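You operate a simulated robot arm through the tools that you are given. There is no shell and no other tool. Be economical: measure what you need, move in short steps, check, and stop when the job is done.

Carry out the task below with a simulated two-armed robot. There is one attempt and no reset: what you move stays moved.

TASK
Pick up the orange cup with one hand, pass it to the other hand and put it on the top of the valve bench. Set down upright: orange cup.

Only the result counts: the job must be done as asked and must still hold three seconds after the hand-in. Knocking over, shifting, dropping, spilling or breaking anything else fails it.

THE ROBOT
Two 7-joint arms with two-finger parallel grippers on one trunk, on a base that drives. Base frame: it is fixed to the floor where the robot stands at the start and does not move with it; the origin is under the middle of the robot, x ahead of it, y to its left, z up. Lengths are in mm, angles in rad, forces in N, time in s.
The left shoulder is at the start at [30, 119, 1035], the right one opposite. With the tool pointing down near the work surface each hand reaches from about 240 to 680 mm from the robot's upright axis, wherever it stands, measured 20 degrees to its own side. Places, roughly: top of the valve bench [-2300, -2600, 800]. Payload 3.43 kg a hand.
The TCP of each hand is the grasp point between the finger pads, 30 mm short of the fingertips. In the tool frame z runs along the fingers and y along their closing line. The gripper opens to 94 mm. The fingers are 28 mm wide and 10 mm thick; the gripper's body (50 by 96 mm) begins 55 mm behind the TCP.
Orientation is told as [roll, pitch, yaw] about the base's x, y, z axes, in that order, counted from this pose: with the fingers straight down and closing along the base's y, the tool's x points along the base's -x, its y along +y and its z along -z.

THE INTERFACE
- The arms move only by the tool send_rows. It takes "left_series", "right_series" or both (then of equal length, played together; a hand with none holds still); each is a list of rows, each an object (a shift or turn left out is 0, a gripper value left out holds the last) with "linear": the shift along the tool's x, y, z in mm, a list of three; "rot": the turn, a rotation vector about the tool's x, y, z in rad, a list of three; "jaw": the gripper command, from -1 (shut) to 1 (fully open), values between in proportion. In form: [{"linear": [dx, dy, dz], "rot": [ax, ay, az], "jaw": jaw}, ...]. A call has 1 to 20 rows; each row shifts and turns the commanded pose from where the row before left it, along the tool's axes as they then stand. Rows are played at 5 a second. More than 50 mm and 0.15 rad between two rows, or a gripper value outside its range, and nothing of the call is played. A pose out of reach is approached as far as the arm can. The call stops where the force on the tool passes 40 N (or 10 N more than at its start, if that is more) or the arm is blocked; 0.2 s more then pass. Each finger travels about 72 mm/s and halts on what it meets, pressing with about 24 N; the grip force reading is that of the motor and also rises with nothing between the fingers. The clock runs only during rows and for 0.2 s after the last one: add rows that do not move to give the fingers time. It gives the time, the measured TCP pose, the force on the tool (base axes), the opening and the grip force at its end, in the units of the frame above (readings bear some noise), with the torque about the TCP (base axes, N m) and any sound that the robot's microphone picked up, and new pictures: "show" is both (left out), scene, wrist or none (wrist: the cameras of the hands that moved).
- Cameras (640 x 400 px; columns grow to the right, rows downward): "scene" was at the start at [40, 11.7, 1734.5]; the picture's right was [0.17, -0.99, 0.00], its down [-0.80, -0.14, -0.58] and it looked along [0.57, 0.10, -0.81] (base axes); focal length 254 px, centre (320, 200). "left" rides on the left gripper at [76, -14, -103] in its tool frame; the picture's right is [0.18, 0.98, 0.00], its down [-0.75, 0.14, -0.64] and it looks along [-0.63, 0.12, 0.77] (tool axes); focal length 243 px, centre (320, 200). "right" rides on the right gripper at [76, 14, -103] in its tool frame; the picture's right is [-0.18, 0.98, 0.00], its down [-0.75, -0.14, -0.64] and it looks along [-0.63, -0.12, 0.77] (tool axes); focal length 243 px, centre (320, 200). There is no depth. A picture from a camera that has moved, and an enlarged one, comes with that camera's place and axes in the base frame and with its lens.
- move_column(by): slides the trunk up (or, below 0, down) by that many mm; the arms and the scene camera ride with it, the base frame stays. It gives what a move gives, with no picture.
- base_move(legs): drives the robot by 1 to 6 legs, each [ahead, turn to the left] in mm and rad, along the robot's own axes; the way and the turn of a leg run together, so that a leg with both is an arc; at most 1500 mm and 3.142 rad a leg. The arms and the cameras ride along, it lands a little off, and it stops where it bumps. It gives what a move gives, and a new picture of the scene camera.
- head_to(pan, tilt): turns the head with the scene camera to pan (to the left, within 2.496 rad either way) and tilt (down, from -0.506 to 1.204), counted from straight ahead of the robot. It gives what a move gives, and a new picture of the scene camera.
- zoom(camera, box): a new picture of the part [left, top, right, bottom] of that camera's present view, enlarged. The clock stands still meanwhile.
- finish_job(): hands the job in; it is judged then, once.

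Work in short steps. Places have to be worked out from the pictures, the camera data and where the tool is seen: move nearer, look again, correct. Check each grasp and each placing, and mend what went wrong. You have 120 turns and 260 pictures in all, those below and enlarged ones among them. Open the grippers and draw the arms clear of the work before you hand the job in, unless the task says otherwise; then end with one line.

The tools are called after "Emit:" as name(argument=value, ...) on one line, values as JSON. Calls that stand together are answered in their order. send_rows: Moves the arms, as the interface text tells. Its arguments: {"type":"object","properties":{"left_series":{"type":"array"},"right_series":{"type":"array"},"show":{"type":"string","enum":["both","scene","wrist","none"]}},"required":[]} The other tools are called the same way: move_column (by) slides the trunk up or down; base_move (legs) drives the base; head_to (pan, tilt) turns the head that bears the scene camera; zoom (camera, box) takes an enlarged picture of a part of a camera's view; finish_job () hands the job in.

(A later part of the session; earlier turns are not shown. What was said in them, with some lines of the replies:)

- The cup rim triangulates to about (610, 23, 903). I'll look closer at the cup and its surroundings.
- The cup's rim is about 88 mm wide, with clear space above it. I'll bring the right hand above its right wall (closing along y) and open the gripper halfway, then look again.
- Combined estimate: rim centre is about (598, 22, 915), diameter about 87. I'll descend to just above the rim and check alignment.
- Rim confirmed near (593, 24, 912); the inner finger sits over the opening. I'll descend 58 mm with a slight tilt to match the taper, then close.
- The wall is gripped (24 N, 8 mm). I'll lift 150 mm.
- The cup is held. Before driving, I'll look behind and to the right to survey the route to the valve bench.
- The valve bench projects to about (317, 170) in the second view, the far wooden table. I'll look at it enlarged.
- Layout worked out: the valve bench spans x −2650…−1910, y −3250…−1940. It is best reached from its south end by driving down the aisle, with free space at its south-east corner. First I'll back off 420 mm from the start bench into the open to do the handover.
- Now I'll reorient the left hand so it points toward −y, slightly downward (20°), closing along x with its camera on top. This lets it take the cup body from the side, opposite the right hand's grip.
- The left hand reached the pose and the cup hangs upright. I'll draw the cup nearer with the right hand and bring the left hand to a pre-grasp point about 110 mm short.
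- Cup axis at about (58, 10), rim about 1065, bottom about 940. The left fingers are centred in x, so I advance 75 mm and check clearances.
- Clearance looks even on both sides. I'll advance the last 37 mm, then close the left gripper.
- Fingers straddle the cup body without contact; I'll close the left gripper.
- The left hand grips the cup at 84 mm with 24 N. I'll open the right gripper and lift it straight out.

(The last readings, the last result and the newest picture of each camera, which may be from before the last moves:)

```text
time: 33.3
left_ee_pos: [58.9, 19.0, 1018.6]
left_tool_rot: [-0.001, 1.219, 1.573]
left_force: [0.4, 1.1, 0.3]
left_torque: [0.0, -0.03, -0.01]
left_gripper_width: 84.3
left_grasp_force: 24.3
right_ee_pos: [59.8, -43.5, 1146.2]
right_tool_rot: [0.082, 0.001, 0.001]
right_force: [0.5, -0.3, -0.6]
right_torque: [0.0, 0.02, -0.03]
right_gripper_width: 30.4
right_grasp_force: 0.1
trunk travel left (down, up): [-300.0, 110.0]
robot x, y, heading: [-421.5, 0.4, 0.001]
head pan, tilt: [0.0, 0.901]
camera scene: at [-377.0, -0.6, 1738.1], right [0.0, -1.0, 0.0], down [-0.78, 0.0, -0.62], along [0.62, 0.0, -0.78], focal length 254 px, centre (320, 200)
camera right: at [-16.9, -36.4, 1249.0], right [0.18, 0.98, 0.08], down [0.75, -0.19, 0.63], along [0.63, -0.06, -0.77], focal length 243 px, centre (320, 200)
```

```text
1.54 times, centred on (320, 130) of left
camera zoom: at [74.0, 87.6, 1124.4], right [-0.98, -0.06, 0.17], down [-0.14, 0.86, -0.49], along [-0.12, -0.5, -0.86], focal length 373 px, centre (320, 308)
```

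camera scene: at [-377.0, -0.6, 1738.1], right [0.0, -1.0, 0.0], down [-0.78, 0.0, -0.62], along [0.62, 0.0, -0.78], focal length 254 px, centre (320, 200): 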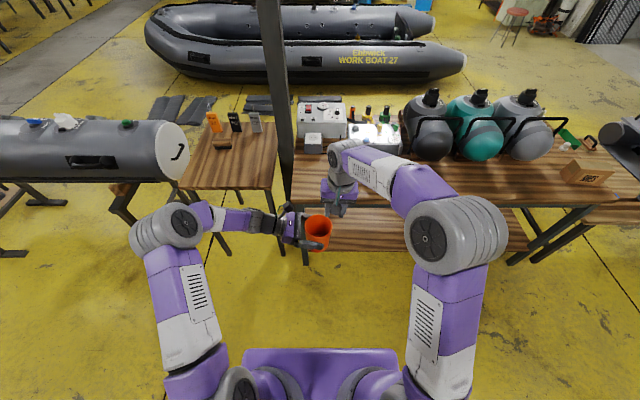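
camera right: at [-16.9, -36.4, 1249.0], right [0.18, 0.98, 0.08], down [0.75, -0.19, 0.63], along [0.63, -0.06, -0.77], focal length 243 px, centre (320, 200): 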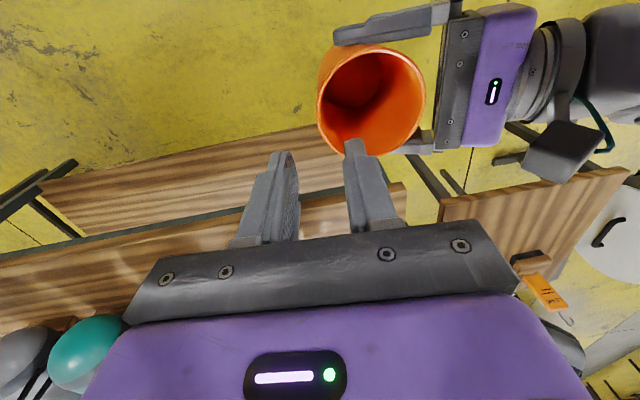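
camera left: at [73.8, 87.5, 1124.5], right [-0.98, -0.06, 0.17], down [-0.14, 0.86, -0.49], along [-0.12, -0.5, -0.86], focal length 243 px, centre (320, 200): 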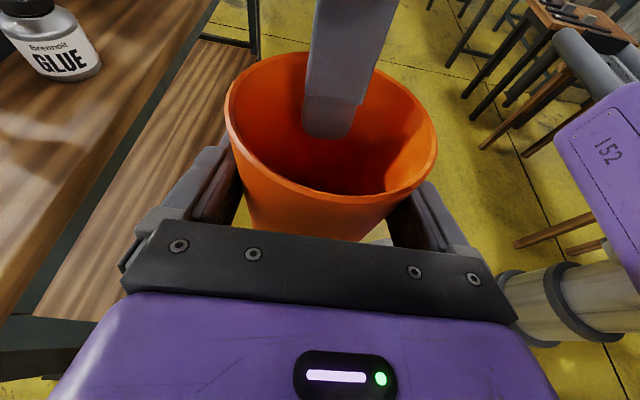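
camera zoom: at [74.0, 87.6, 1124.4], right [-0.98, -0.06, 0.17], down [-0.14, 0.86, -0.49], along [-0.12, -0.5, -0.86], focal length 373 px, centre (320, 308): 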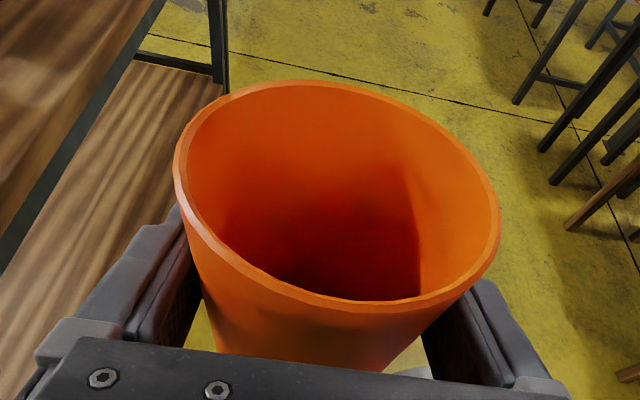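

Handover succeeded. I'll tuck both arms closer, raising the cup slightly, before driving.

Emit:
send_rows(right_series=[{"linear": [0, -40, 0]}, {"linear": [30, -30, 0]}, {"linear": [30, -30, 0]}, {"linear": [35, -30, 0]}, {"linear": [35, -20, 0]}, {}], left_series=[{"linear": [10, 20, -14]}, {"linear": [10, 20, -14]}, {"linear": [10, 20, -14]}, {"linear": [10, 20, -14]}, {"linear": [3, 10, -3]}, {}], show="scene")

Emit:
base_move(legs=[[0, -1.571], [1200, 0]])

```text
time: 34.7
left_ee_pos: [-30.1, 58.5, 1078.1]
left_tool_rot: [0.003, 1.223, 1.574]
left_force: [-0.2, 0.1, -0.2]
left_torque: [0.03, 0.01, -0.02]
left_gripper_width: 84.4
left_grasp_force: 24.0
right_ee_pos: [-71.2, -190.6, 1132.3]
right_tool_rot: [0.079, 0.0, 0.002]
right_force: [-0.3, 0.4, 0.1]
right_torque: [0.0, 0.03, -0.02]
right_gripper_width: 30.6
right_grasp_force: 0.0
trunk travel left (down, up): [-300.0, 110.0]
robot x, y, heading: [-420.8, -3.3, 0.001]
head pan, tilt: [0.0, 0.901]
camera scene: at [-376.2, -0.1, 1738.1], right [0.0, -1.0, 0.0], down [-0.78, 0.0, -0.62], along [0.62, 0.0, -0.78], focal length 254 px, centre (320, 200)
```

scene: 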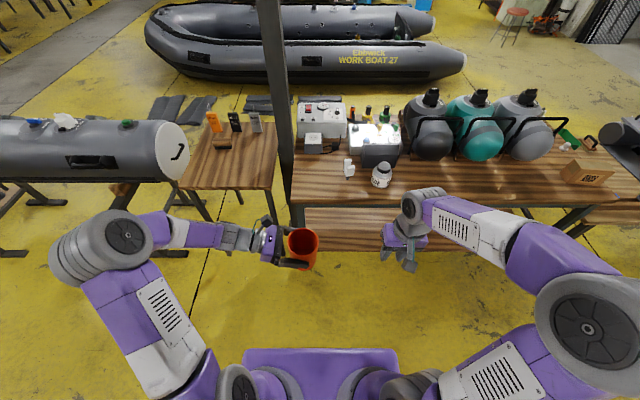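

```text
time: 44.6
left_ee_pos: [-356.8, -1587.5, 1077.8]
left_tool_rot: [0.001, 1.219, 0.005]
left_force: [0.2, -0.1, -0.3]
left_torque: [0.02, -0.03, 0.01]
left_gripper_width: 84.2
left_grasp_force: 24.1
right_ee_pos: [-606.3, -1546.6, 1132.3]
right_tool_rot: [0.082, 0.001, -1.564]
right_force: [0.0, -0.3, 0.1]
right_torque: [-0.03, 0.01, 0.01]
right_gripper_width: 30.3
right_grasp_force: 0.0
trunk travel left (down, up): [-300.0, 110.0]
robot x, y, heading: [-416.4, -1197.8, -1.569]
head pan, tilt: [0.0, 0.901]
camera scene: at [-418.0, -1243.6, 1738.1], right [-1.0, -0.01, 0.0], down [0.0, 0.78, -0.62], along [0.0, -0.62, -0.78], focal length 254 px, centre (320, 200)
```

scene: 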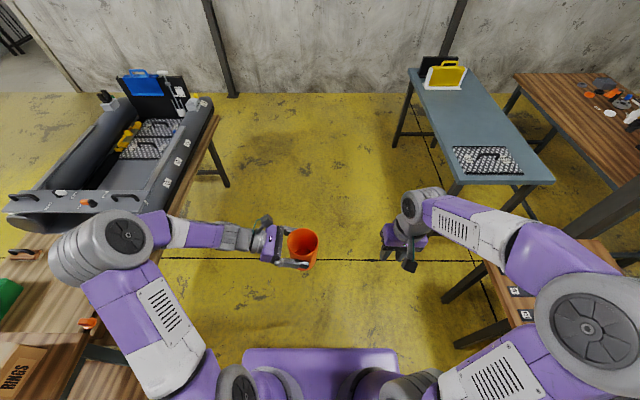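

The cup is steady in the left hand. Wall is about y −4370 and the blue table ends about −3345. I'll raise the trunk for clearance and continue south.

Emit:
move_column(by=105)

Emit:
base_move(legs=[[1250, 0]])

Emit:
head_to(pan=-0.7, tilt=0.7)

```text
time: 46.0
left_ee_pos: [-355.5, -1587.0, 1183.2]
left_tool_rot: [0.002, 1.22, 0.007]
left_force: [0.0, 0.0, -0.6]
left_torque: [-0.03, -0.02, 0.03]
left_gripper_width: 84.5
left_grasp_force: 24.6
right_ee_pos: [-604.9, -1547.2, 1237.9]
right_tool_rot: [0.081, 0.002, -1.565]
right_force: [-0.6, 0.8, 0.9]
right_torque: [0.02, 0.01, 0.01]
right_gripper_width: 30.6
right_grasp_force: 0.1
trunk travel left (down, up): [-405.0, 5.0]
robot x, y, heading: [-420.8, -1200.6, -1.57]
head pan, tilt: [0.0, 0.901]
```

```text
time: 52.3
left_ee_pos: [-364.1, -2843.9, 1184.6]
left_tool_rot: [0.0, 1.22, -0.011]
left_force: [0.0, 0.9, -0.6]
left_torque: [-0.02, 0.01, 0.04]
left_gripper_width: 84.3
left_grasp_force: 24.2
right_ee_pos: [-613.2, -2800.4, 1239.2]
right_tool_rot: [0.081, 0.0, -1.58]
right_force: [0.1, 0.6, -0.2]
right_torque: [0.0, -0.02, -0.01]
right_gripper_width: 30.7
right_grasp_force: 0.1
trunk travel left (down, up): [-405.0, 5.0]
robot x, y, heading: [-418.6, -2453.1, -1.581]
head pan, tilt: [0.0, 0.901]
camera scene: at [-422.2, -2498.5, 1843.1], right [-1.0, 0.01, 0.0], down [0.01, 0.78, -0.62], along [-0.01, -0.62, -0.78], focal length 254 px, centre (320, 200)
```

scene: 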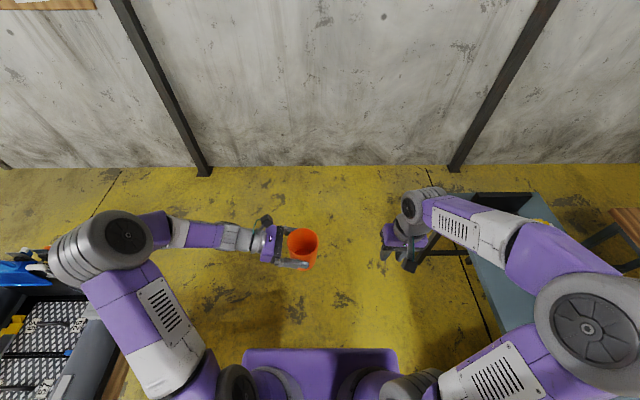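

```text
time: 53.4
left_ee_pos: [-366.4, -2844.1, 1185.1]
left_tool_rot: [0.0, 1.221, -0.012]
left_force: [-0.8, 0.5, -0.5]
left_torque: [0.01, -0.01, 0.0]
left_gripper_width: 84.6
left_grasp_force: 23.9
right_ee_pos: [-615.7, -2799.9, 1238.3]
right_tool_rot: [0.082, 0.002, -1.581]
right_force: [0.2, 0.3, 0.0]
right_torque: [0.0, -0.01, 0.0]
right_gripper_width: 30.5
right_grasp_force: 0.0
trunk travel left (down, up): [-405.0, 5.0]
robot x, y, heading: [-418.5, -2452.8, -1.582]
head pan, tilt: [-0.7, 0.7]
camera scene: at [-476.7, -2487.6, 1859.2], right [-0.76, 0.65, 0.0], down [0.42, 0.49, -0.76], along [-0.5, -0.58, -0.64], focal length 254 px, centre (320, 200)
```

scene: 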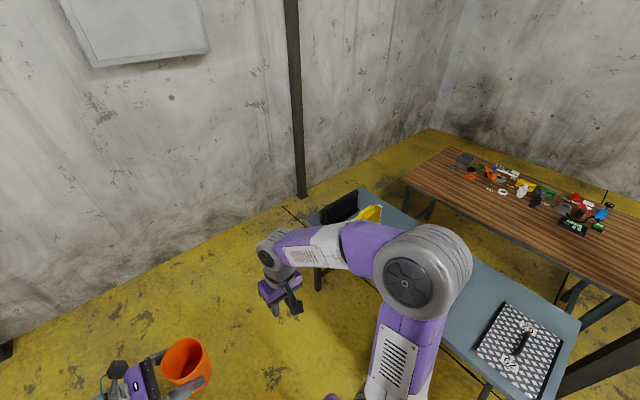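

The bench's near (east) strip and south-east corner are free; items lie at x < −2300. I'll drive to y≈−3715, turn west and look.

Emit:
base_move(legs=[[1262, 0.01], [0, -1.571]])

Emit:
head_to(pan=-0.5, tilt=0.6)

```text
time: 63.8
left_ee_pos: [-802.0, -3843.1, 1183.3]
left_tool_rot: [-0.001, 1.219, -1.544]
left_force: [0.1, 0.1, -0.4]
left_torque: [-0.01, 0.0, 0.02]
left_gripper_width: 84.2
left_grasp_force: 24.0
right_ee_pos: [-768.0, -3593.0, 1238.6]
right_tool_rot: [0.08, 0.0, -3.115]
right_force: [0.8, -1.1, -0.2]
right_torque: [-0.02, 0.03, -0.02]
right_gripper_width: 30.6
right_grasp_force: 0.2
trunk travel left (down, up): [-405.0, 5.0]
robot x, y, heading: [-414.0, -3770.1, -3.114]
head pan, tilt: [-0.7, 0.7]
camera scene: at [-451.7, -3720.9, 1859.3], right [0.62, 0.78, 0.0], down [0.5, -0.4, -0.76], along [-0.6, 0.48, -0.64], focal length 254 px, centre (320, 200)
```

scene: 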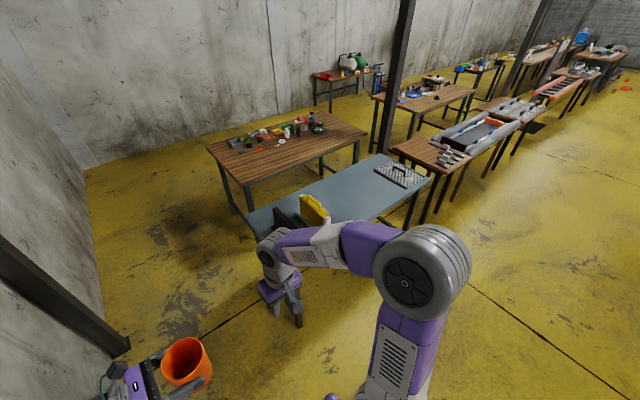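

```text
time: 64.6
left_ee_pos: [-802.8, -3844.0, 1184.2]
left_tool_rot: [0.002, 1.22, -1.546]
left_force: [0.1, 0.5, -0.7]
left_torque: [-0.02, 0.02, 0.01]
left_gripper_width: 84.4
left_grasp_force: 24.2
right_ee_pos: [-768.4, -3593.2, 1238.3]
right_tool_rot: [0.08, -0.001, -3.116]
right_force: [-0.9, -1.0, -1.2]
right_torque: [0.0, -0.01, -0.05]
right_gripper_width: 30.5
right_grasp_force: 0.1
trunk travel left (down, up): [-405.0, 5.0]
robot x, y, heading: [-413.4, -3775.6, -3.119]
head pan, tilt: [-0.499, 0.6]
camera scene: at [-464.0, -3733.5, 1867.9], right [0.46, 0.89, 0.0], down [0.5, -0.26, -0.82], along [-0.73, 0.38, -0.57], focal length 254 px, centre (320, 200)
```

scene: 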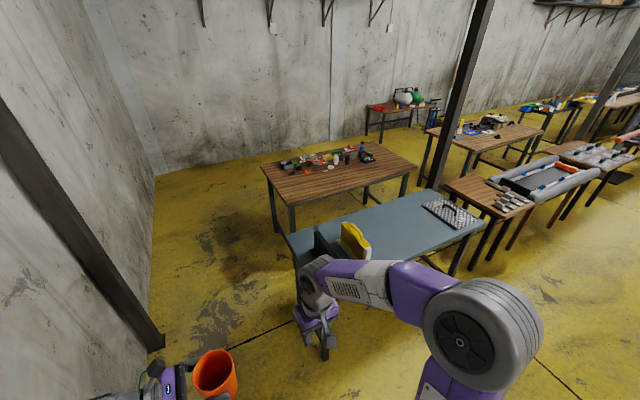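

The post by the wall leaves little room for the left elbow. Turning the left hand to point forward now (also needed for placing) should pull the elbow in, so I extend it a bit and rotate about the vertical.

Emit:
send_rows(left_series=[{"linear": [0, -40, 0]}, {"linear": [0, -40, 0]}, {"linear": [0, -40, 0]}, {"rot": [0.1342, 0, -0.0489]}, {"rot": [0.1342, 0, -0.0489]}, {"rot": [0.1342, 0, -0.0489]}, {"rot": [0.1342, 0, -0.0489]}, {"rot": [0.1342, 0, -0.0489]}, {"rot": [0.1342, 0, -0.0489]}, {}], show="wrist")

Emit:
head_to(pan=0.3, tilt=0.8)

```text
time: 66.8
left_ee_pos: [-920.8, -3846.1, 1181.9]
left_tool_rot: [-0.002, 1.22, -0.688]
left_force: [-0.7, 0.0, -0.2]
left_torque: [-0.02, 0.0, -0.02]
left_gripper_width: 84.3
left_grasp_force: 24.0
right_ee_pos: [-768.2, -3593.7, 1238.0]
right_tool_rot: [0.081, 0.001, -3.116]
right_force: [-0.2, 0.9, 0.3]
right_torque: [0.0, 0.02, 0.05]
right_gripper_width: 30.6
right_grasp_force: 0.1
trunk travel left (down, up): [-405.0, 5.0]
robot x, y, heading: [-419.0, -3773.5, -3.118]
head pan, tilt: [-0.499, 0.6]
camera left: at [-876.4, -3902.2, 1288.6], right [0.57, 0.8, 0.17], down [0.76, -0.44, -0.49], along [-0.32, 0.41, -0.86], focal length 243 px, centre (320, 200)
```

left: 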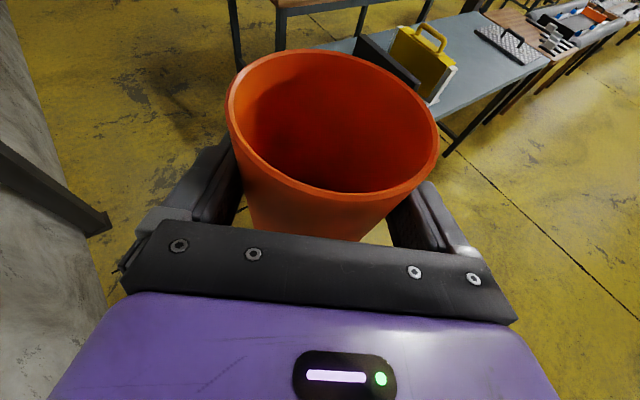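

```text
time: 67.9
left_ee_pos: [-921.9, -3846.9, 1181.7]
left_tool_rot: [-0.002, 1.222, -0.691]
left_force: [0.4, 0.5, -0.9]
left_torque: [0.0, -0.02, -0.02]
left_gripper_width: 84.3
left_grasp_force: 23.6
right_ee_pos: [-768.0, -3592.5, 1238.1]
right_tool_rot: [0.081, 0.0, -3.116]
right_force: [0.4, 0.0, -0.5]
right_torque: [-0.01, 0.01, -0.01]
right_gripper_width: 30.5
right_grasp_force: 0.0
trunk travel left (down, up): [-405.0, 5.0]
robot x, y, heading: [-412.1, -3773.8, -3.116]
head pan, tilt: [0.3, 0.799]
camera scene: at [-461.8, -3799.7, 1851.0], right [-0.32, 0.95, 0.0], down [0.68, 0.23, -0.7], along [-0.66, -0.22, -0.72], focal length 254 px, centre (320, 200)
```

scene: 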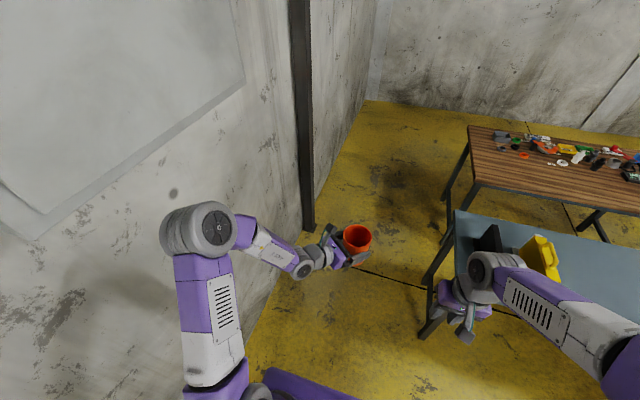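

Emit:
send_rows(left_series=[{"rot": [0.1342, 0, -0.0489]}, {"rot": [0.1342, 0, -0.0489]}, {"rot": [0.1342, 0, -0.0489]}, {"rot": [0.1342, 0, -0.0489]}, {"rot": [0.1342, 0, -0.0489]}, {}], show="scene")

```text
time: 69.3
left_ee_pos: [-921.4, -3847.1, 1182.2]
left_tool_rot: [-0.005, 1.222, -0.405]
left_force: [-0.1, 0.3, -0.9]
left_torque: [0.0, 0.03, -0.01]
left_gripper_width: 84.2
left_grasp_force: 24.2
left hand out of reach, approached as far as the arm can: row 3, 4, 5
right_ee_pos: [-768.2, -3592.8, 1237.5]
right_tool_rot: [0.079, 0.001, -3.117]
right_force: [0.8, 0.0, -0.5]
right_torque: [-0.03, 0.03, 0.01]
right_gripper_width: 30.7
right_grasp_force: 0.1
trunk travel left (down, up): [-405.0, 5.0]
robot x, y, heading: [-416.3, -3777.2, -3.122]
head pan, tilt: [0.3, 0.799]
camera scene: at [-461.7, -3800.4, 1851.0], right [-0.32, 0.95, 0.0], down [0.68, 0.23, -0.7], along [-0.66, -0.22, -0.72], focal length 254 px, centre (320, 200)
```

scene: 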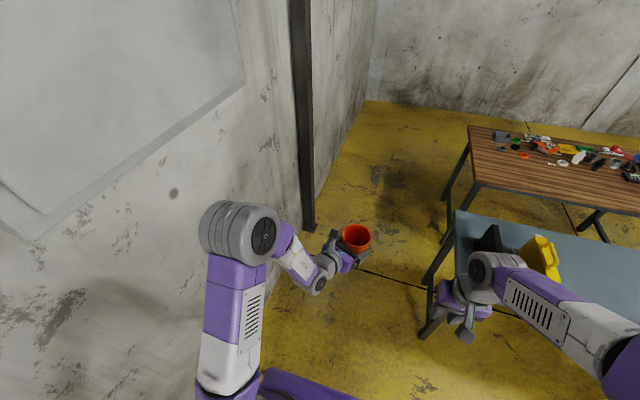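

The hand now points about 24° right of forward, which suits the placing, and the elbow is well inside. I'll drive west along the corridor in two legs.

Emit:
base_move(legs=[[0, -0.03], [800, 0]])

```text
time: 73.9
left_ee_pos: [-1713.4, -3818.9, 1183.3]
left_tool_rot: [-0.004, 1.222, -0.445]
left_force: [-0.1, 0.2, -0.7]
left_torque: [0.03, 0.01, -0.01]
left_gripper_width: 84.3
left_grasp_force: 23.5
right_ee_pos: [-1547.0, -3572.4, 1238.1]
right_tool_rot: [0.082, 0.0, 3.126]
right_force: [1.7, -0.5, 0.1]
right_torque: [-0.01, 0.0, 0.0]
right_gripper_width: 30.5
right_grasp_force: 0.0
trunk travel left (down, up): [-405.0, 5.0]
robot x, y, heading: [-1200.2, -3764.7, 3.127]
head pan, tilt: [0.3, 0.799]
camera scene: at [-1249.9, -3791.2, 1851.0], right [-0.28, 0.96, 0.0], down [0.69, 0.2, -0.7], along [-0.67, -0.2, -0.72], focal length 254 px, centre (320, 200)
```

scene: 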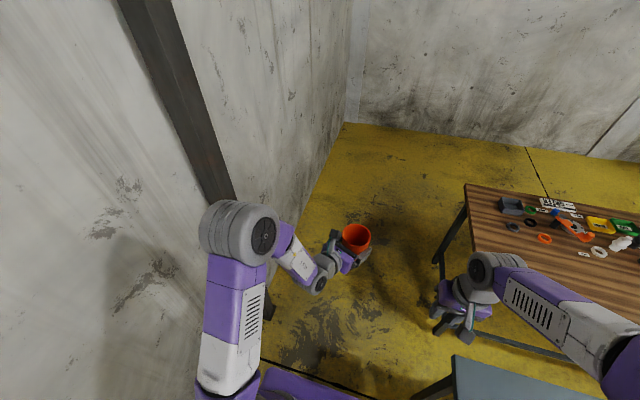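

Clear of the post with margin. I'll continue west 790 mm, then turn to face the bench.

Emit:
base_move(legs=[[790, 0], [0, -1.556]])

Emit:
head_to(pan=0.0, tilt=0.85)

```text
time: 82.0
left_ee_pos: [-2048.7, -3250.2, 1183.6]
left_tool_rot: [-0.004, 1.224, -2.012]
left_force: [0.3, 0.3, -1.3]
left_torque: [0.03, 0.03, -0.02]
left_gripper_width: 84.2
left_grasp_force: 24.0
right_ee_pos: [-1801.7, -3411.5, 1236.9]
right_tool_rot: [0.078, -0.001, 1.561]
right_force: [-0.3, 0.1, 0.4]
right_torque: [0.03, 0.0, -0.02]
right_gripper_width: 30.7
right_grasp_force: 0.0
trunk travel left (down, up): [-405.0, 5.0]
robot x, y, heading: [-1997.2, -3758.4, 1.558]
head pan, tilt: [0.3, 0.799]
camera scene: at [-2020.0, -3713.2, 1851.0], right [0.96, 0.29, 0.0], down [0.21, -0.69, -0.7], along [-0.2, 0.67, -0.72], focal length 254 px, centre (320, 200)
```

scene: 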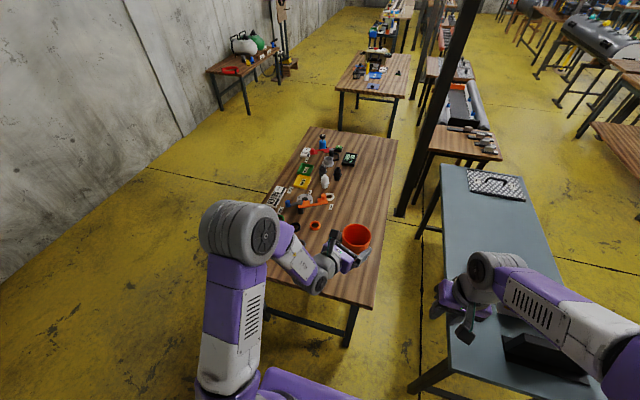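

```text
time: 82.8
left_ee_pos: [-2050.0, -3248.8, 1183.9]
left_tool_rot: [-0.003, 1.222, -2.013]
left_force: [-0.4, -0.1, -0.4]
left_torque: [-0.02, -0.01, 0.03]
left_gripper_width: 84.1
left_grasp_force: 23.7
right_ee_pos: [-1801.3, -3412.4, 1238.5]
right_tool_rot: [0.08, 0.001, 1.564]
right_force: [0.3, -0.1, -0.6]
right_torque: [0.0, -0.01, 0.02]
right_gripper_width: 30.9
right_grasp_force: 0.1
trunk travel left (down, up): [-405.0, 5.0]
robot x, y, heading: [-1989.4, -3761.9, 1.559]
head pan, tilt: [0.0, 0.85]
camera scene: at [-1996.4, -3712.3, 1847.0], right [1.0, -0.01, 0.0], down [-0.01, -0.75, -0.66], along [0.01, 0.66, -0.75], focal length 254 px, centre (320, 200)
```

scene: 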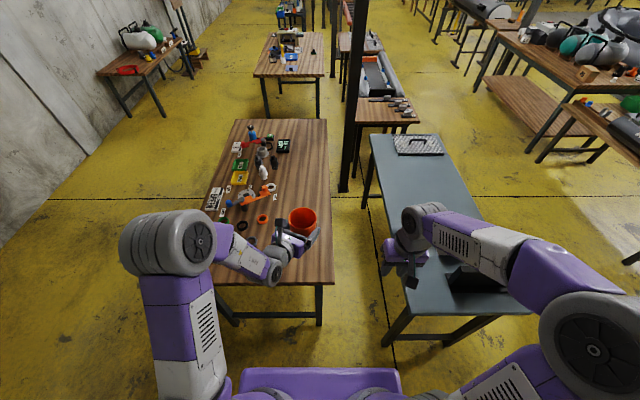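

The spot for the cup, at about (−2055, −3125), is free. The bench's south edge is about −3250 and its east edge about −1920. I'll drive forward 115 mm, then lower the trunk part way.

Emit:
base_move(legs=[[115, 0]])

Emit:
move_column(by=-200)

Emit:
send_rows(left_series=[{}])

```text
time: 84.0
left_ee_pos: [-2049.9, -3136.1, 1184.4]
left_tool_rot: [-0.005, 1.222, -2.01]
left_force: [0.0, 0.1, -0.6]
left_torque: [0.0, 0.03, 0.01]
left_gripper_width: 84.2
left_grasp_force: 24.1
right_ee_pos: [-1801.6, -3299.3, 1239.2]
right_tool_rot: [0.081, -0.001, 1.562]
right_force: [0.0, 0.1, -0.2]
right_torque: [-0.01, -0.02, -0.01]
right_gripper_width: 30.8
right_grasp_force: 0.0
trunk travel left (down, up): [-405.0, 5.0]
robot x, y, heading: [-1991.4, -3650.5, 1.563]
head pan, tilt: [0.0, 0.85]
camera scene: at [-1995.5, -3600.3, 1847.1], right [1.0, -0.01, 0.0], down [0.0, -0.75, -0.66], along [0.0, 0.66, -0.75], focal length 254 px, centre (320, 200)
```

scene: 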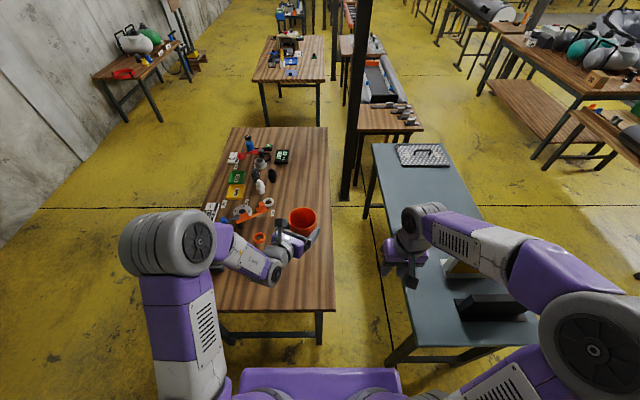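

```text
time: 86.2
left_ee_pos: [-2048.9, -3137.0, 983.2]
left_tool_rot: [-0.003, 1.221, -2.01]
left_force: [-0.5, -0.1, -0.8]
left_torque: [-0.04, 0.0, -0.01]
left_gripper_width: 84.1
left_grasp_force: 24.2
right_ee_pos: [-1801.6, -3299.0, 1038.9]
right_tool_rot: [0.081, 0.0, 1.565]
right_force: [0.1, -0.4, 0.0]
right_torque: [0.01, -0.01, -0.01]
right_gripper_width: 30.8
right_grasp_force: 0.2
trunk travel left (down, up): [-205.0, 205.0]
robot x, y, heading: [-1994.2, -3647.4, 1.564]
head pan, tilt: [0.0, 0.85]
```

```text
time: 86.6
left_ee_pos: [-2050.3, -3136.6, 983.4]
left_tool_rot: [-0.002, 1.222, -2.009]
left_force: [0.0, -0.3, -0.2]
left_torque: [-0.04, 0.0, 0.0]
left_gripper_width: 84.1
left_grasp_force: 24.0
right_ee_pos: [-1801.4, -3298.5, 1038.6]
right_tool_rot: [0.081, 0.001, 1.563]
right_force: [-0.4, 0.8, -0.3]
right_torque: [0.04, 0.05, 0.0]
right_gripper_width: 30.6
right_grasp_force: 0.1
trunk travel left (down, up): [-205.0, 205.0]
robot x, y, heading: [-1995.6, -3647.5, 1.564]
head pan, tilt: [0.0, 0.85]
camera scene: at [-1995.5, -3599.4, 1647.0], right [1.0, -0.01, 0.0], down [0.0, -0.75, -0.66], along [0.0, 0.66, -0.75], focal length 254 px, centre (320, 200)
camera left: at [-2091.7, -3194.2, 1089.4], right [0.92, -0.36, 0.17], down [-0.24, -0.84, -0.49], along [0.32, 0.41, -0.86], focal length 243 px, centre (320, 200)
```

scene: 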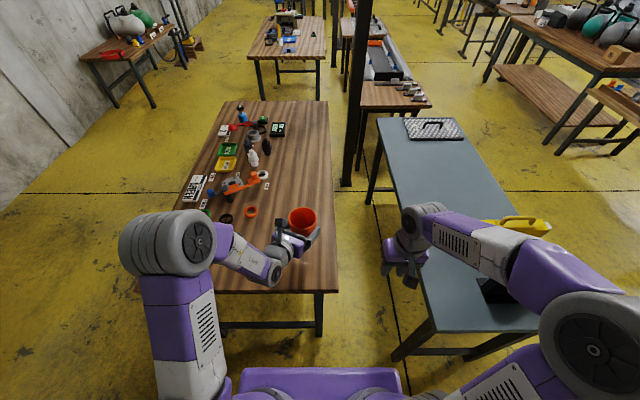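
left: 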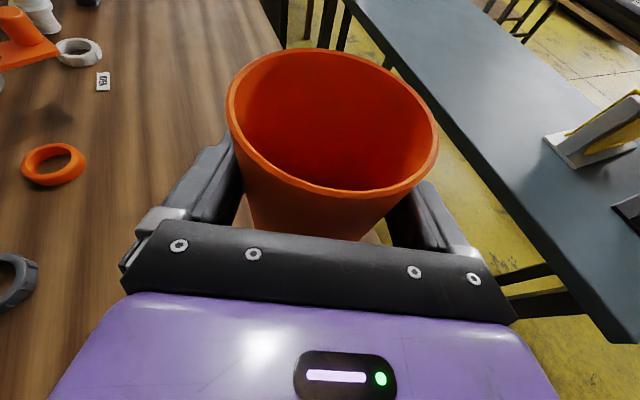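

Over the bench with clear margins. I'll lower with the left arm only, since the right arm is near items on the blue table: 80 mm first.

Emit:
send_rows(left_series=[{"linear": [-18.8, 0, 6.84]}, {"linear": [-18.8, 0, 6.84]}, {"linear": [-18.8, 0, 6.84]}, {"linear": [-18.8, 0, 6.84]}, {}])

Emit:
zoom(camera="scene", box=[190, 150, 390, 310])

```text
time: 87.8
left_ee_pos: [-2050.3, -3138.3, 903.3]
left_tool_rot: [-0.004, 1.221, -2.01]
left_force: [0.6, 0.2, -0.5]
left_torque: [-0.01, -0.03, 0.0]
left_gripper_width: 84.6
left_grasp_force: 24.3
right_ee_pos: [-1801.6, -3299.2, 1037.9]
right_tool_rot: [0.08, 0.0, 1.563]
right_force: [0.1, 0.3, -0.3]
right_torque: [-0.01, -0.01, -0.01]
right_gripper_width: 30.5
right_grasp_force: 0.2
trunk travel left (down, up): [-205.0, 205.0]
robot x, y, heading: [-1993.1, -3648.6, 1.563]
head pan, tilt: [0.0, 0.85]
camera scene: at [-1995.5, -3599.7, 1647.0], right [1.0, -0.01, 0.0], down [0.0, -0.75, -0.66], along [0.0, 0.66, -0.75], focal length 254 px, centre (320, 200)
camera left: at [-2091.7, -3195.6, 1009.1], right [0.92, -0.36, 0.17], down [-0.24, -0.84, -0.49], along [0.32, 0.41, -0.86], focal length 243 px, centre (320, 200)
```

scene: 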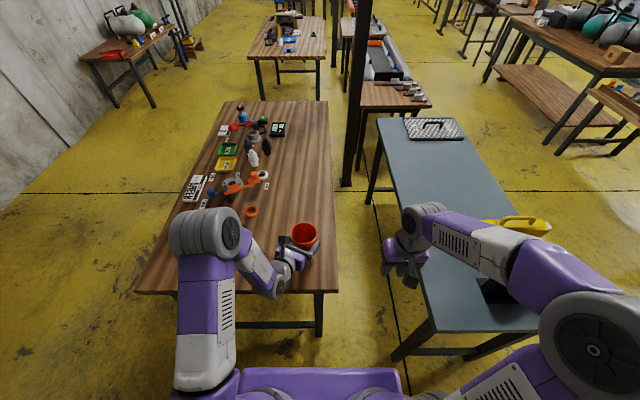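
left: 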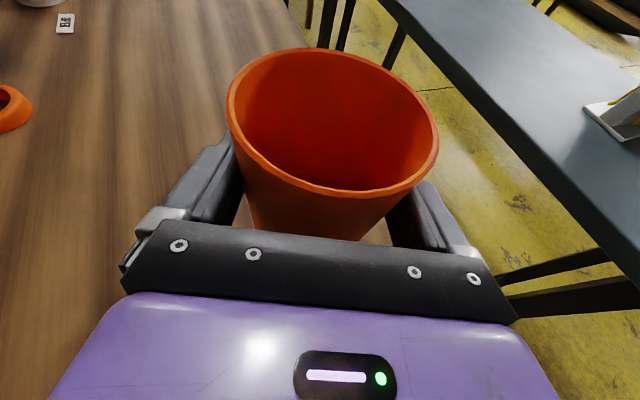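

```text
2.50 times, centred on (290, 230) of scene
camera zoom: at [-1995.5, -3599.7, 1647.0], right [1.0, -0.01, 0.0], down [0.0, -0.75, -0.66], along [0.0, 0.66, -0.75], focal length 635 px, centre (395, 125)
```

zoom: 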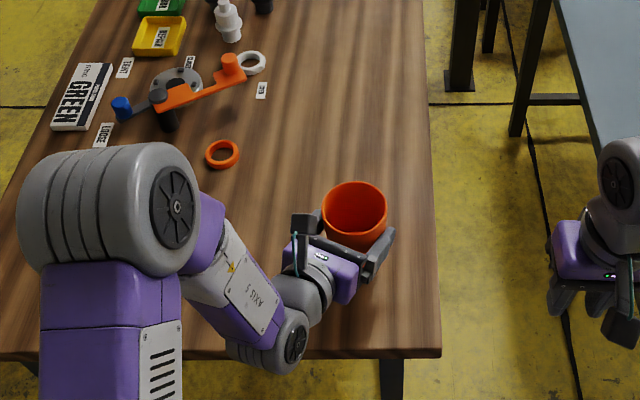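

Cup still upright, above bare bench. I'll lower in small steps watching the force.

Emit:
send_rows(left_series=[{"linear": [-4.7, 0, 1.71]}, {"linear": [-4.7, 0, 1.71]}, {"linear": [-4.7, 0, 1.71]}, {}], show="none")

Emit:
send_rows(left_series=[{"linear": [-2.8, 0, 1.03]}, {"linear": [-2.8, 0, 1.03]}, {}], show="none")

```text
time: 88.8
left_ee_pos: [-2049.9, -3136.7, 888.0]
left_tool_rot: [-0.005, 1.22, -2.01]
left_force: [-0.7, 0.6, -0.9]
left_torque: [0.01, 0.04, 0.01]
left_gripper_width: 84.3
left_grasp_force: 24.0
right_ee_pos: [-1801.4, -3300.5, 1038.1]
right_tool_rot: [0.081, 0.002, 1.564]
right_force: [0.4, -0.6, 0.3]
right_torque: [0.02, -0.05, -0.02]
right_gripper_width: 31.1
right_grasp_force: 0.1
trunk travel left (down, up): [-205.0, 205.0]
robot x, y, heading: [-1994.2, -3648.7, 1.566]
head pan, tilt: [0.0, 0.85]
```

```text
time: 89.6
left_ee_pos: [-2049.1, -3137.5, 882.2]
left_tool_rot: [-0.004, 1.22, -2.007]
left_force: [-0.9, -0.4, -0.1]
left_torque: [0.01, -0.01, 0.0]
left_gripper_width: 84.2
left_grasp_force: 24.0
right_ee_pos: [-1801.9, -3299.0, 1038.2]
right_tool_rot: [0.08, 0.001, 1.563]
right_force: [-0.6, 0.5, -0.4]
right_torque: [-0.01, 0.05, -0.02]
right_gripper_width: 30.7
right_grasp_force: 0.1
trunk travel left (down, up): [-205.0, 205.0]
robot x, y, heading: [-1994.8, -3645.3, 1.561]
head pan, tilt: [0.0, 0.85]
```

Emit:
send_rows(left_series=[{"linear": [-2.8, 0, 1.03]}, {"linear": [-2.8, 0, 1.03]}, {}], show="none")

Emit:
send_rows(left_series=[{"linear": [-2.8, 0, 1.03]}, {}], show="none")

Emit:
zoom(camera="scene", box=[250, 190, 350, 280])

```text
time: 90.4
left_ee_pos: [-2049.4, -3137.4, 875.3]
left_tool_rot: [-0.005, 1.223, -2.009]
left_force: [-1.1, -0.3, -0.1]
left_torque: [-0.01, 0.03, 0.0]
left_gripper_width: 84.2
left_grasp_force: 24.3
right_ee_pos: [-1801.5, -3299.3, 1038.7]
right_tool_rot: [0.08, 0.0, 1.564]
right_force: [0.7, 0.2, -0.8]
right_torque: [-0.02, 0.02, -0.03]
right_gripper_width: 30.5
right_grasp_force: 0.0
trunk travel left (down, up): [-205.0, 205.0]
robot x, y, heading: [-1995.1, -3646.2, 1.565]
head pan, tilt: [0.0, 0.85]
```

```text
time: 91.0
left_ee_pos: [-2049.9, -3136.3, 874.8]
left_tool_rot: [-0.005, 1.225, -2.012]
left_force: [0.0, -0.7, 9.0]
left_torque: [0.29, -0.14, -0.02]
left_gripper_width: 84.2
left_grasp_force: 24.4
right_ee_pos: [-1801.6, -3299.8, 1038.6]
right_tool_rot: [0.081, 0.0, 1.563]
right_force: [-1.0, 0.0, -0.5]
right_torque: [0.0, 0.01, -0.02]
right_gripper_width: 30.5
right_grasp_force: 0.0
trunk travel left (down, up): [-205.0, 205.0]
robot x, y, heading: [-1995.3, -3649.7, 1.562]
head pan, tilt: [0.0, 0.85]
```

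```text
4.44 times, centred on (300, 235) of scene
camera zoom: at [-1995.5, -3600.5, 1647.1], right [1.0, -0.01, 0.0], down [0.0, -0.75, -0.66], along [0.0, 0.66, -0.75], focal length 1129 px, centre (409, 44)
```

zoom: 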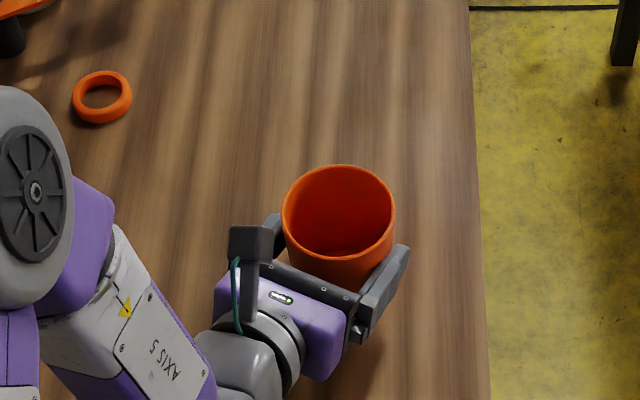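

Contact at 9 N: the cup stands on the bench. I'll open the left gripper fully and look before retreating.

Emit:
send_rows(left_series=[{"jaw": 0.85}, {}, {"jaw": 1}, {}, {}], show="wrist")

Emit:
zoom(camera="scene", box=[250, 190, 350, 280])

```text
time: 92.2
left_ee_pos: [-2050.4, -3137.6, 873.1]
left_tool_rot: [-0.003, 1.222, -2.009]
left_force: [0.4, 0.2, 0.2]
left_torque: [0.0, 0.03, 0.03]
left_gripper_width: 93.9
left_grasp_force: 0.1
right_ee_pos: [-1802.1, -3299.2, 1038.4]
right_tool_rot: [0.079, -0.001, 1.564]
right_force: [-0.2, -0.2, 0.2]
right_torque: [-0.01, -0.02, 0.02]
right_gripper_width: 30.8
right_grasp_force: 0.1
trunk travel left (down, up): [-205.0, 205.0]
robot x, y, heading: [-1997.1, -3645.9, 1.562]
head pan, tilt: [0.0, 0.85]
camera left: at [-2092.2, -3194.9, 978.9], right [0.92, -0.36, 0.17], down [-0.24, -0.84, -0.49], along [0.32, 0.41, -0.86], focal length 243 px, centre (320, 200)
```

left: 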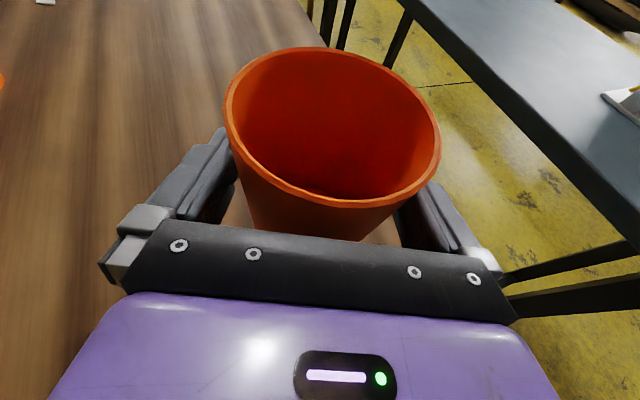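

```text
4.44 times, centred on (300, 235) of scene
camera zoom: at [-1995.5, -3599.5, 1647.0], right [1.0, -0.01, 0.0], down [0.0, -0.75, -0.66], along [0.0, 0.66, -0.75], focal length 1129 px, centre (409, 44)
```

zoom: 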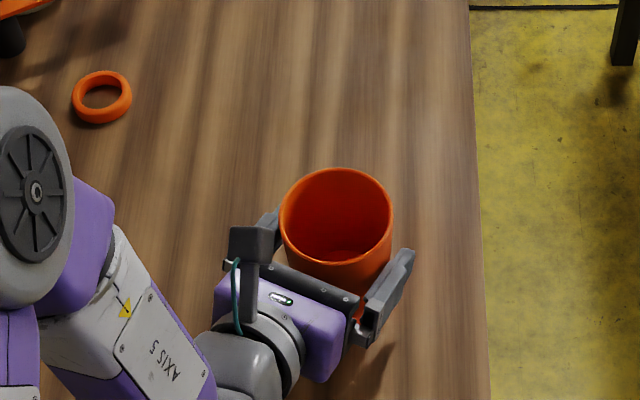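

The cup settled upright and is centred between the open fingers. I'll back out horizontally, slowly.

Emit:
send_rows(left_series=[{"linear": [-3.42, 0, -9.4]}, {"linear": [-3.42, 0, -9.4]}, {"linear": [-3.42, 0, -9.4]}, {"linear": [-3.42, 0, -9.4]}, {}], show="wrist")

Emit:
zoom(camera="scene", box=[250, 190, 350, 280])

```text
time: 93.4
left_ee_pos: [-2065.7, -3173.5, 872.5]
left_tool_rot: [-0.005, 1.222, -2.011]
left_force: [0.8, -0.3, -1.0]
left_torque: [0.0, 0.02, 0.01]
left_gripper_width: 94.3
left_grasp_force: 0.1
right_ee_pos: [-1801.4, -3300.2, 1037.4]
right_tool_rot: [0.08, -0.003, 1.564]
right_force: [0.6, 0.4, 0.1]
right_torque: [0.0, -0.02, -0.03]
right_gripper_width: 30.9
right_grasp_force: 0.1
trunk travel left (down, up): [-205.0, 205.0]
robot x, y, heading: [-1990.8, -3649.7, 1.567]
head pan, tilt: [0.0, 0.85]
camera left: at [-2107.6, -3231.1, 979.2], right [0.92, -0.36, 0.17], down [-0.24, -0.84, -0.49], along [0.32, 0.41, -0.86], focal length 243 px, centre (320, 200)
```

left: 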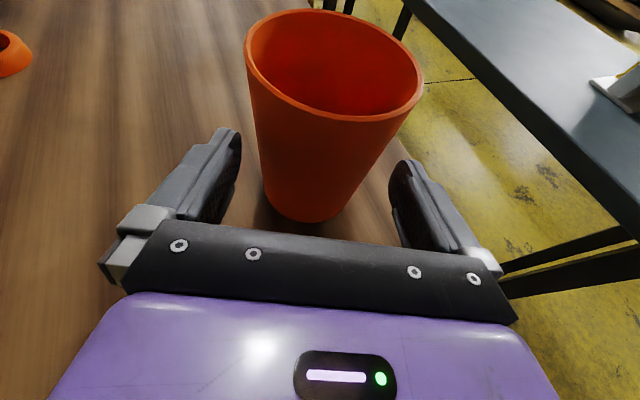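

```text
4.44 times, centred on (300, 235) of scene
camera zoom: at [-1995.5, -3599.4, 1647.0], right [1.0, -0.01, 0.0], down [0.0, -0.75, -0.66], along [0.0, 0.66, -0.75], focal length 1129 px, centre (409, 44)
```

zoom: 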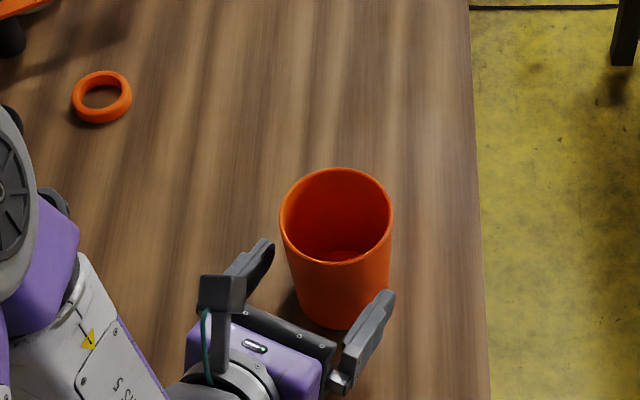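

The cup stays put. I'll withdraw further back and up, and open the right gripper too.

Emit:
send_rows(left_series=[{"linear": [0, 0, -15]}, {"linear": [0, 0, -15]}, {"linear": [0, 0, -15]}, {"linear": [20, 0, -7]}, {"linear": [20, 0, -7]}, {"linear": [20, 0, -7]}, {}], right_series=[{"jaw": 1}, {}, {}, {}, {}, {}, {}])

Emit:
move_column(by=120)

Emit:
zoom(camera="scene", box=[190, 150, 390, 310])

```text
time: 95.0
left_ee_pos: [-2082.9, -3202.7, 952.1]
left_tool_rot: [-0.003, 1.221, -2.009]
left_force: [0.4, -0.8, -0.1]
left_torque: [0.02, -0.04, -0.01]
left_gripper_width: 94.1
left_grasp_force: 0.0
left hand out of reach, approached as far as the arm can: row 6
right_ee_pos: [-1801.8, -3300.4, 1036.7]
right_tool_rot: [0.079, -0.002, 1.565]
right_force: [-1.2, 0.2, -0.9]
right_torque: [0.03, 0.01, 0.01]
right_gripper_width: 93.8
right_grasp_force: 0.0
trunk travel left (down, up): [-205.0, 205.0]
robot x, y, heading: [-1994.0, -3647.3, 1.565]
head pan, tilt: [0.0, 0.85]
camera scene: at [-1995.6, -3599.1, 1647.0], right [1.0, -0.01, 0.0], down [0.0, -0.75, -0.66], along [0.0, 0.66, -0.75], focal length 254 px, centre (320, 200)
camera right: at [-1808.4, -3374.5, 1140.7], right [-0.98, 0.19, 0.08], down [0.2, 0.75, 0.63], along [0.06, 0.63, -0.77], focal length 243 px, centre (320, 200)
camera left: at [-2124.8, -3260.8, 1057.7], right [0.92, -0.36, 0.17], down [-0.24, -0.84, -0.49], along [0.32, 0.41, -0.86], focal length 243 px, centre (320, 200)
```

scene: 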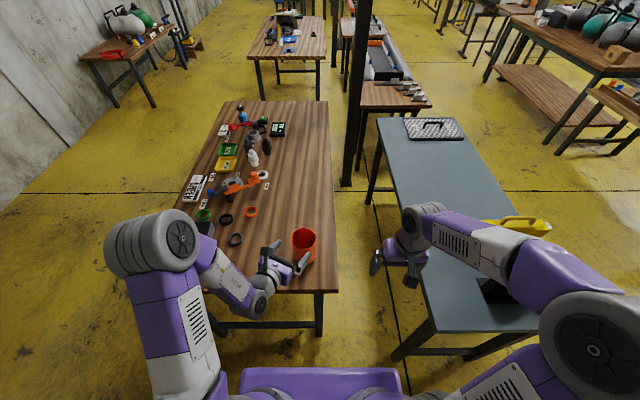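
right: 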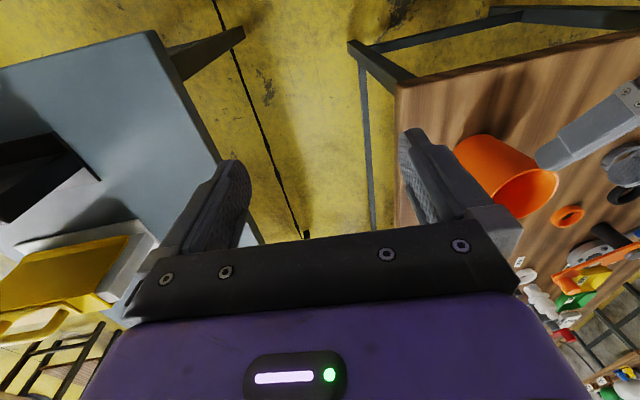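
left: 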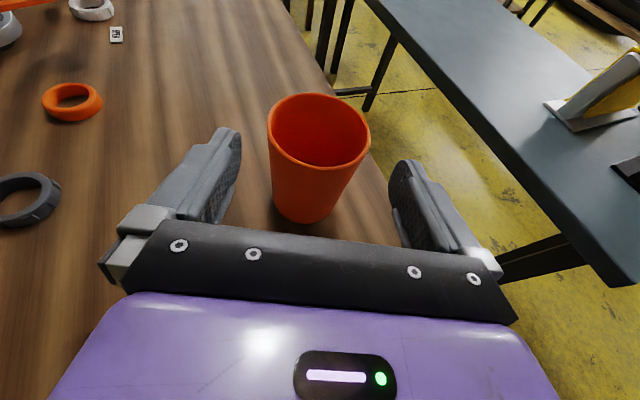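

```text
time: 96.5
left_ee_pos: [-2082.7, -3202.8, 1071.9]
left_tool_rot: [-0.003, 1.221, -2.01]
left_force: [0.1, 0.1, 0.0]
left_torque: [0.0, 0.0, -0.01]
left_gripper_width: 94.3
left_grasp_force: 0.0
right_ee_pos: [-1801.2, -3299.5, 1157.2]
right_tool_rot: [0.08, 0.001, 1.563]
right_force: [0.1, 0.8, 0.3]
right_torque: [-0.04, 0.0, 0.0]
right_gripper_width: 93.9
right_grasp_force: 0.0
trunk travel left (down, up): [-325.0, 85.0]
robot x, y, heading: [-1996.7, -3648.7, 1.568]
head pan, tilt: [0.0, 0.85]
```

```text
2.50 times, centred on (290, 230) of scene
camera zoom: at [-1995.5, -3599.3, 1766.9], right [1.0, -0.01, 0.0], down [0.0, -0.75, -0.66], along [0.0, 0.66, -0.75], focal length 635 px, centre (395, 125)
```

zoom: 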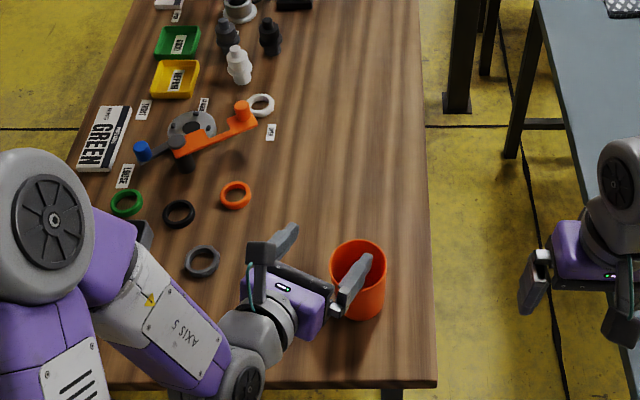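

The cup stands upright on the bench, clear of its edges and of the other items. Both grippers are open and above the work, so I hand in.

Emit:
finish_job()

```text
The job is handed in.
```

The job is handed in: the right hand picked up the orange cup and passed it to the left hand. It now stands upright on the valve bench, with nothing else knocked or shifted in any picture.
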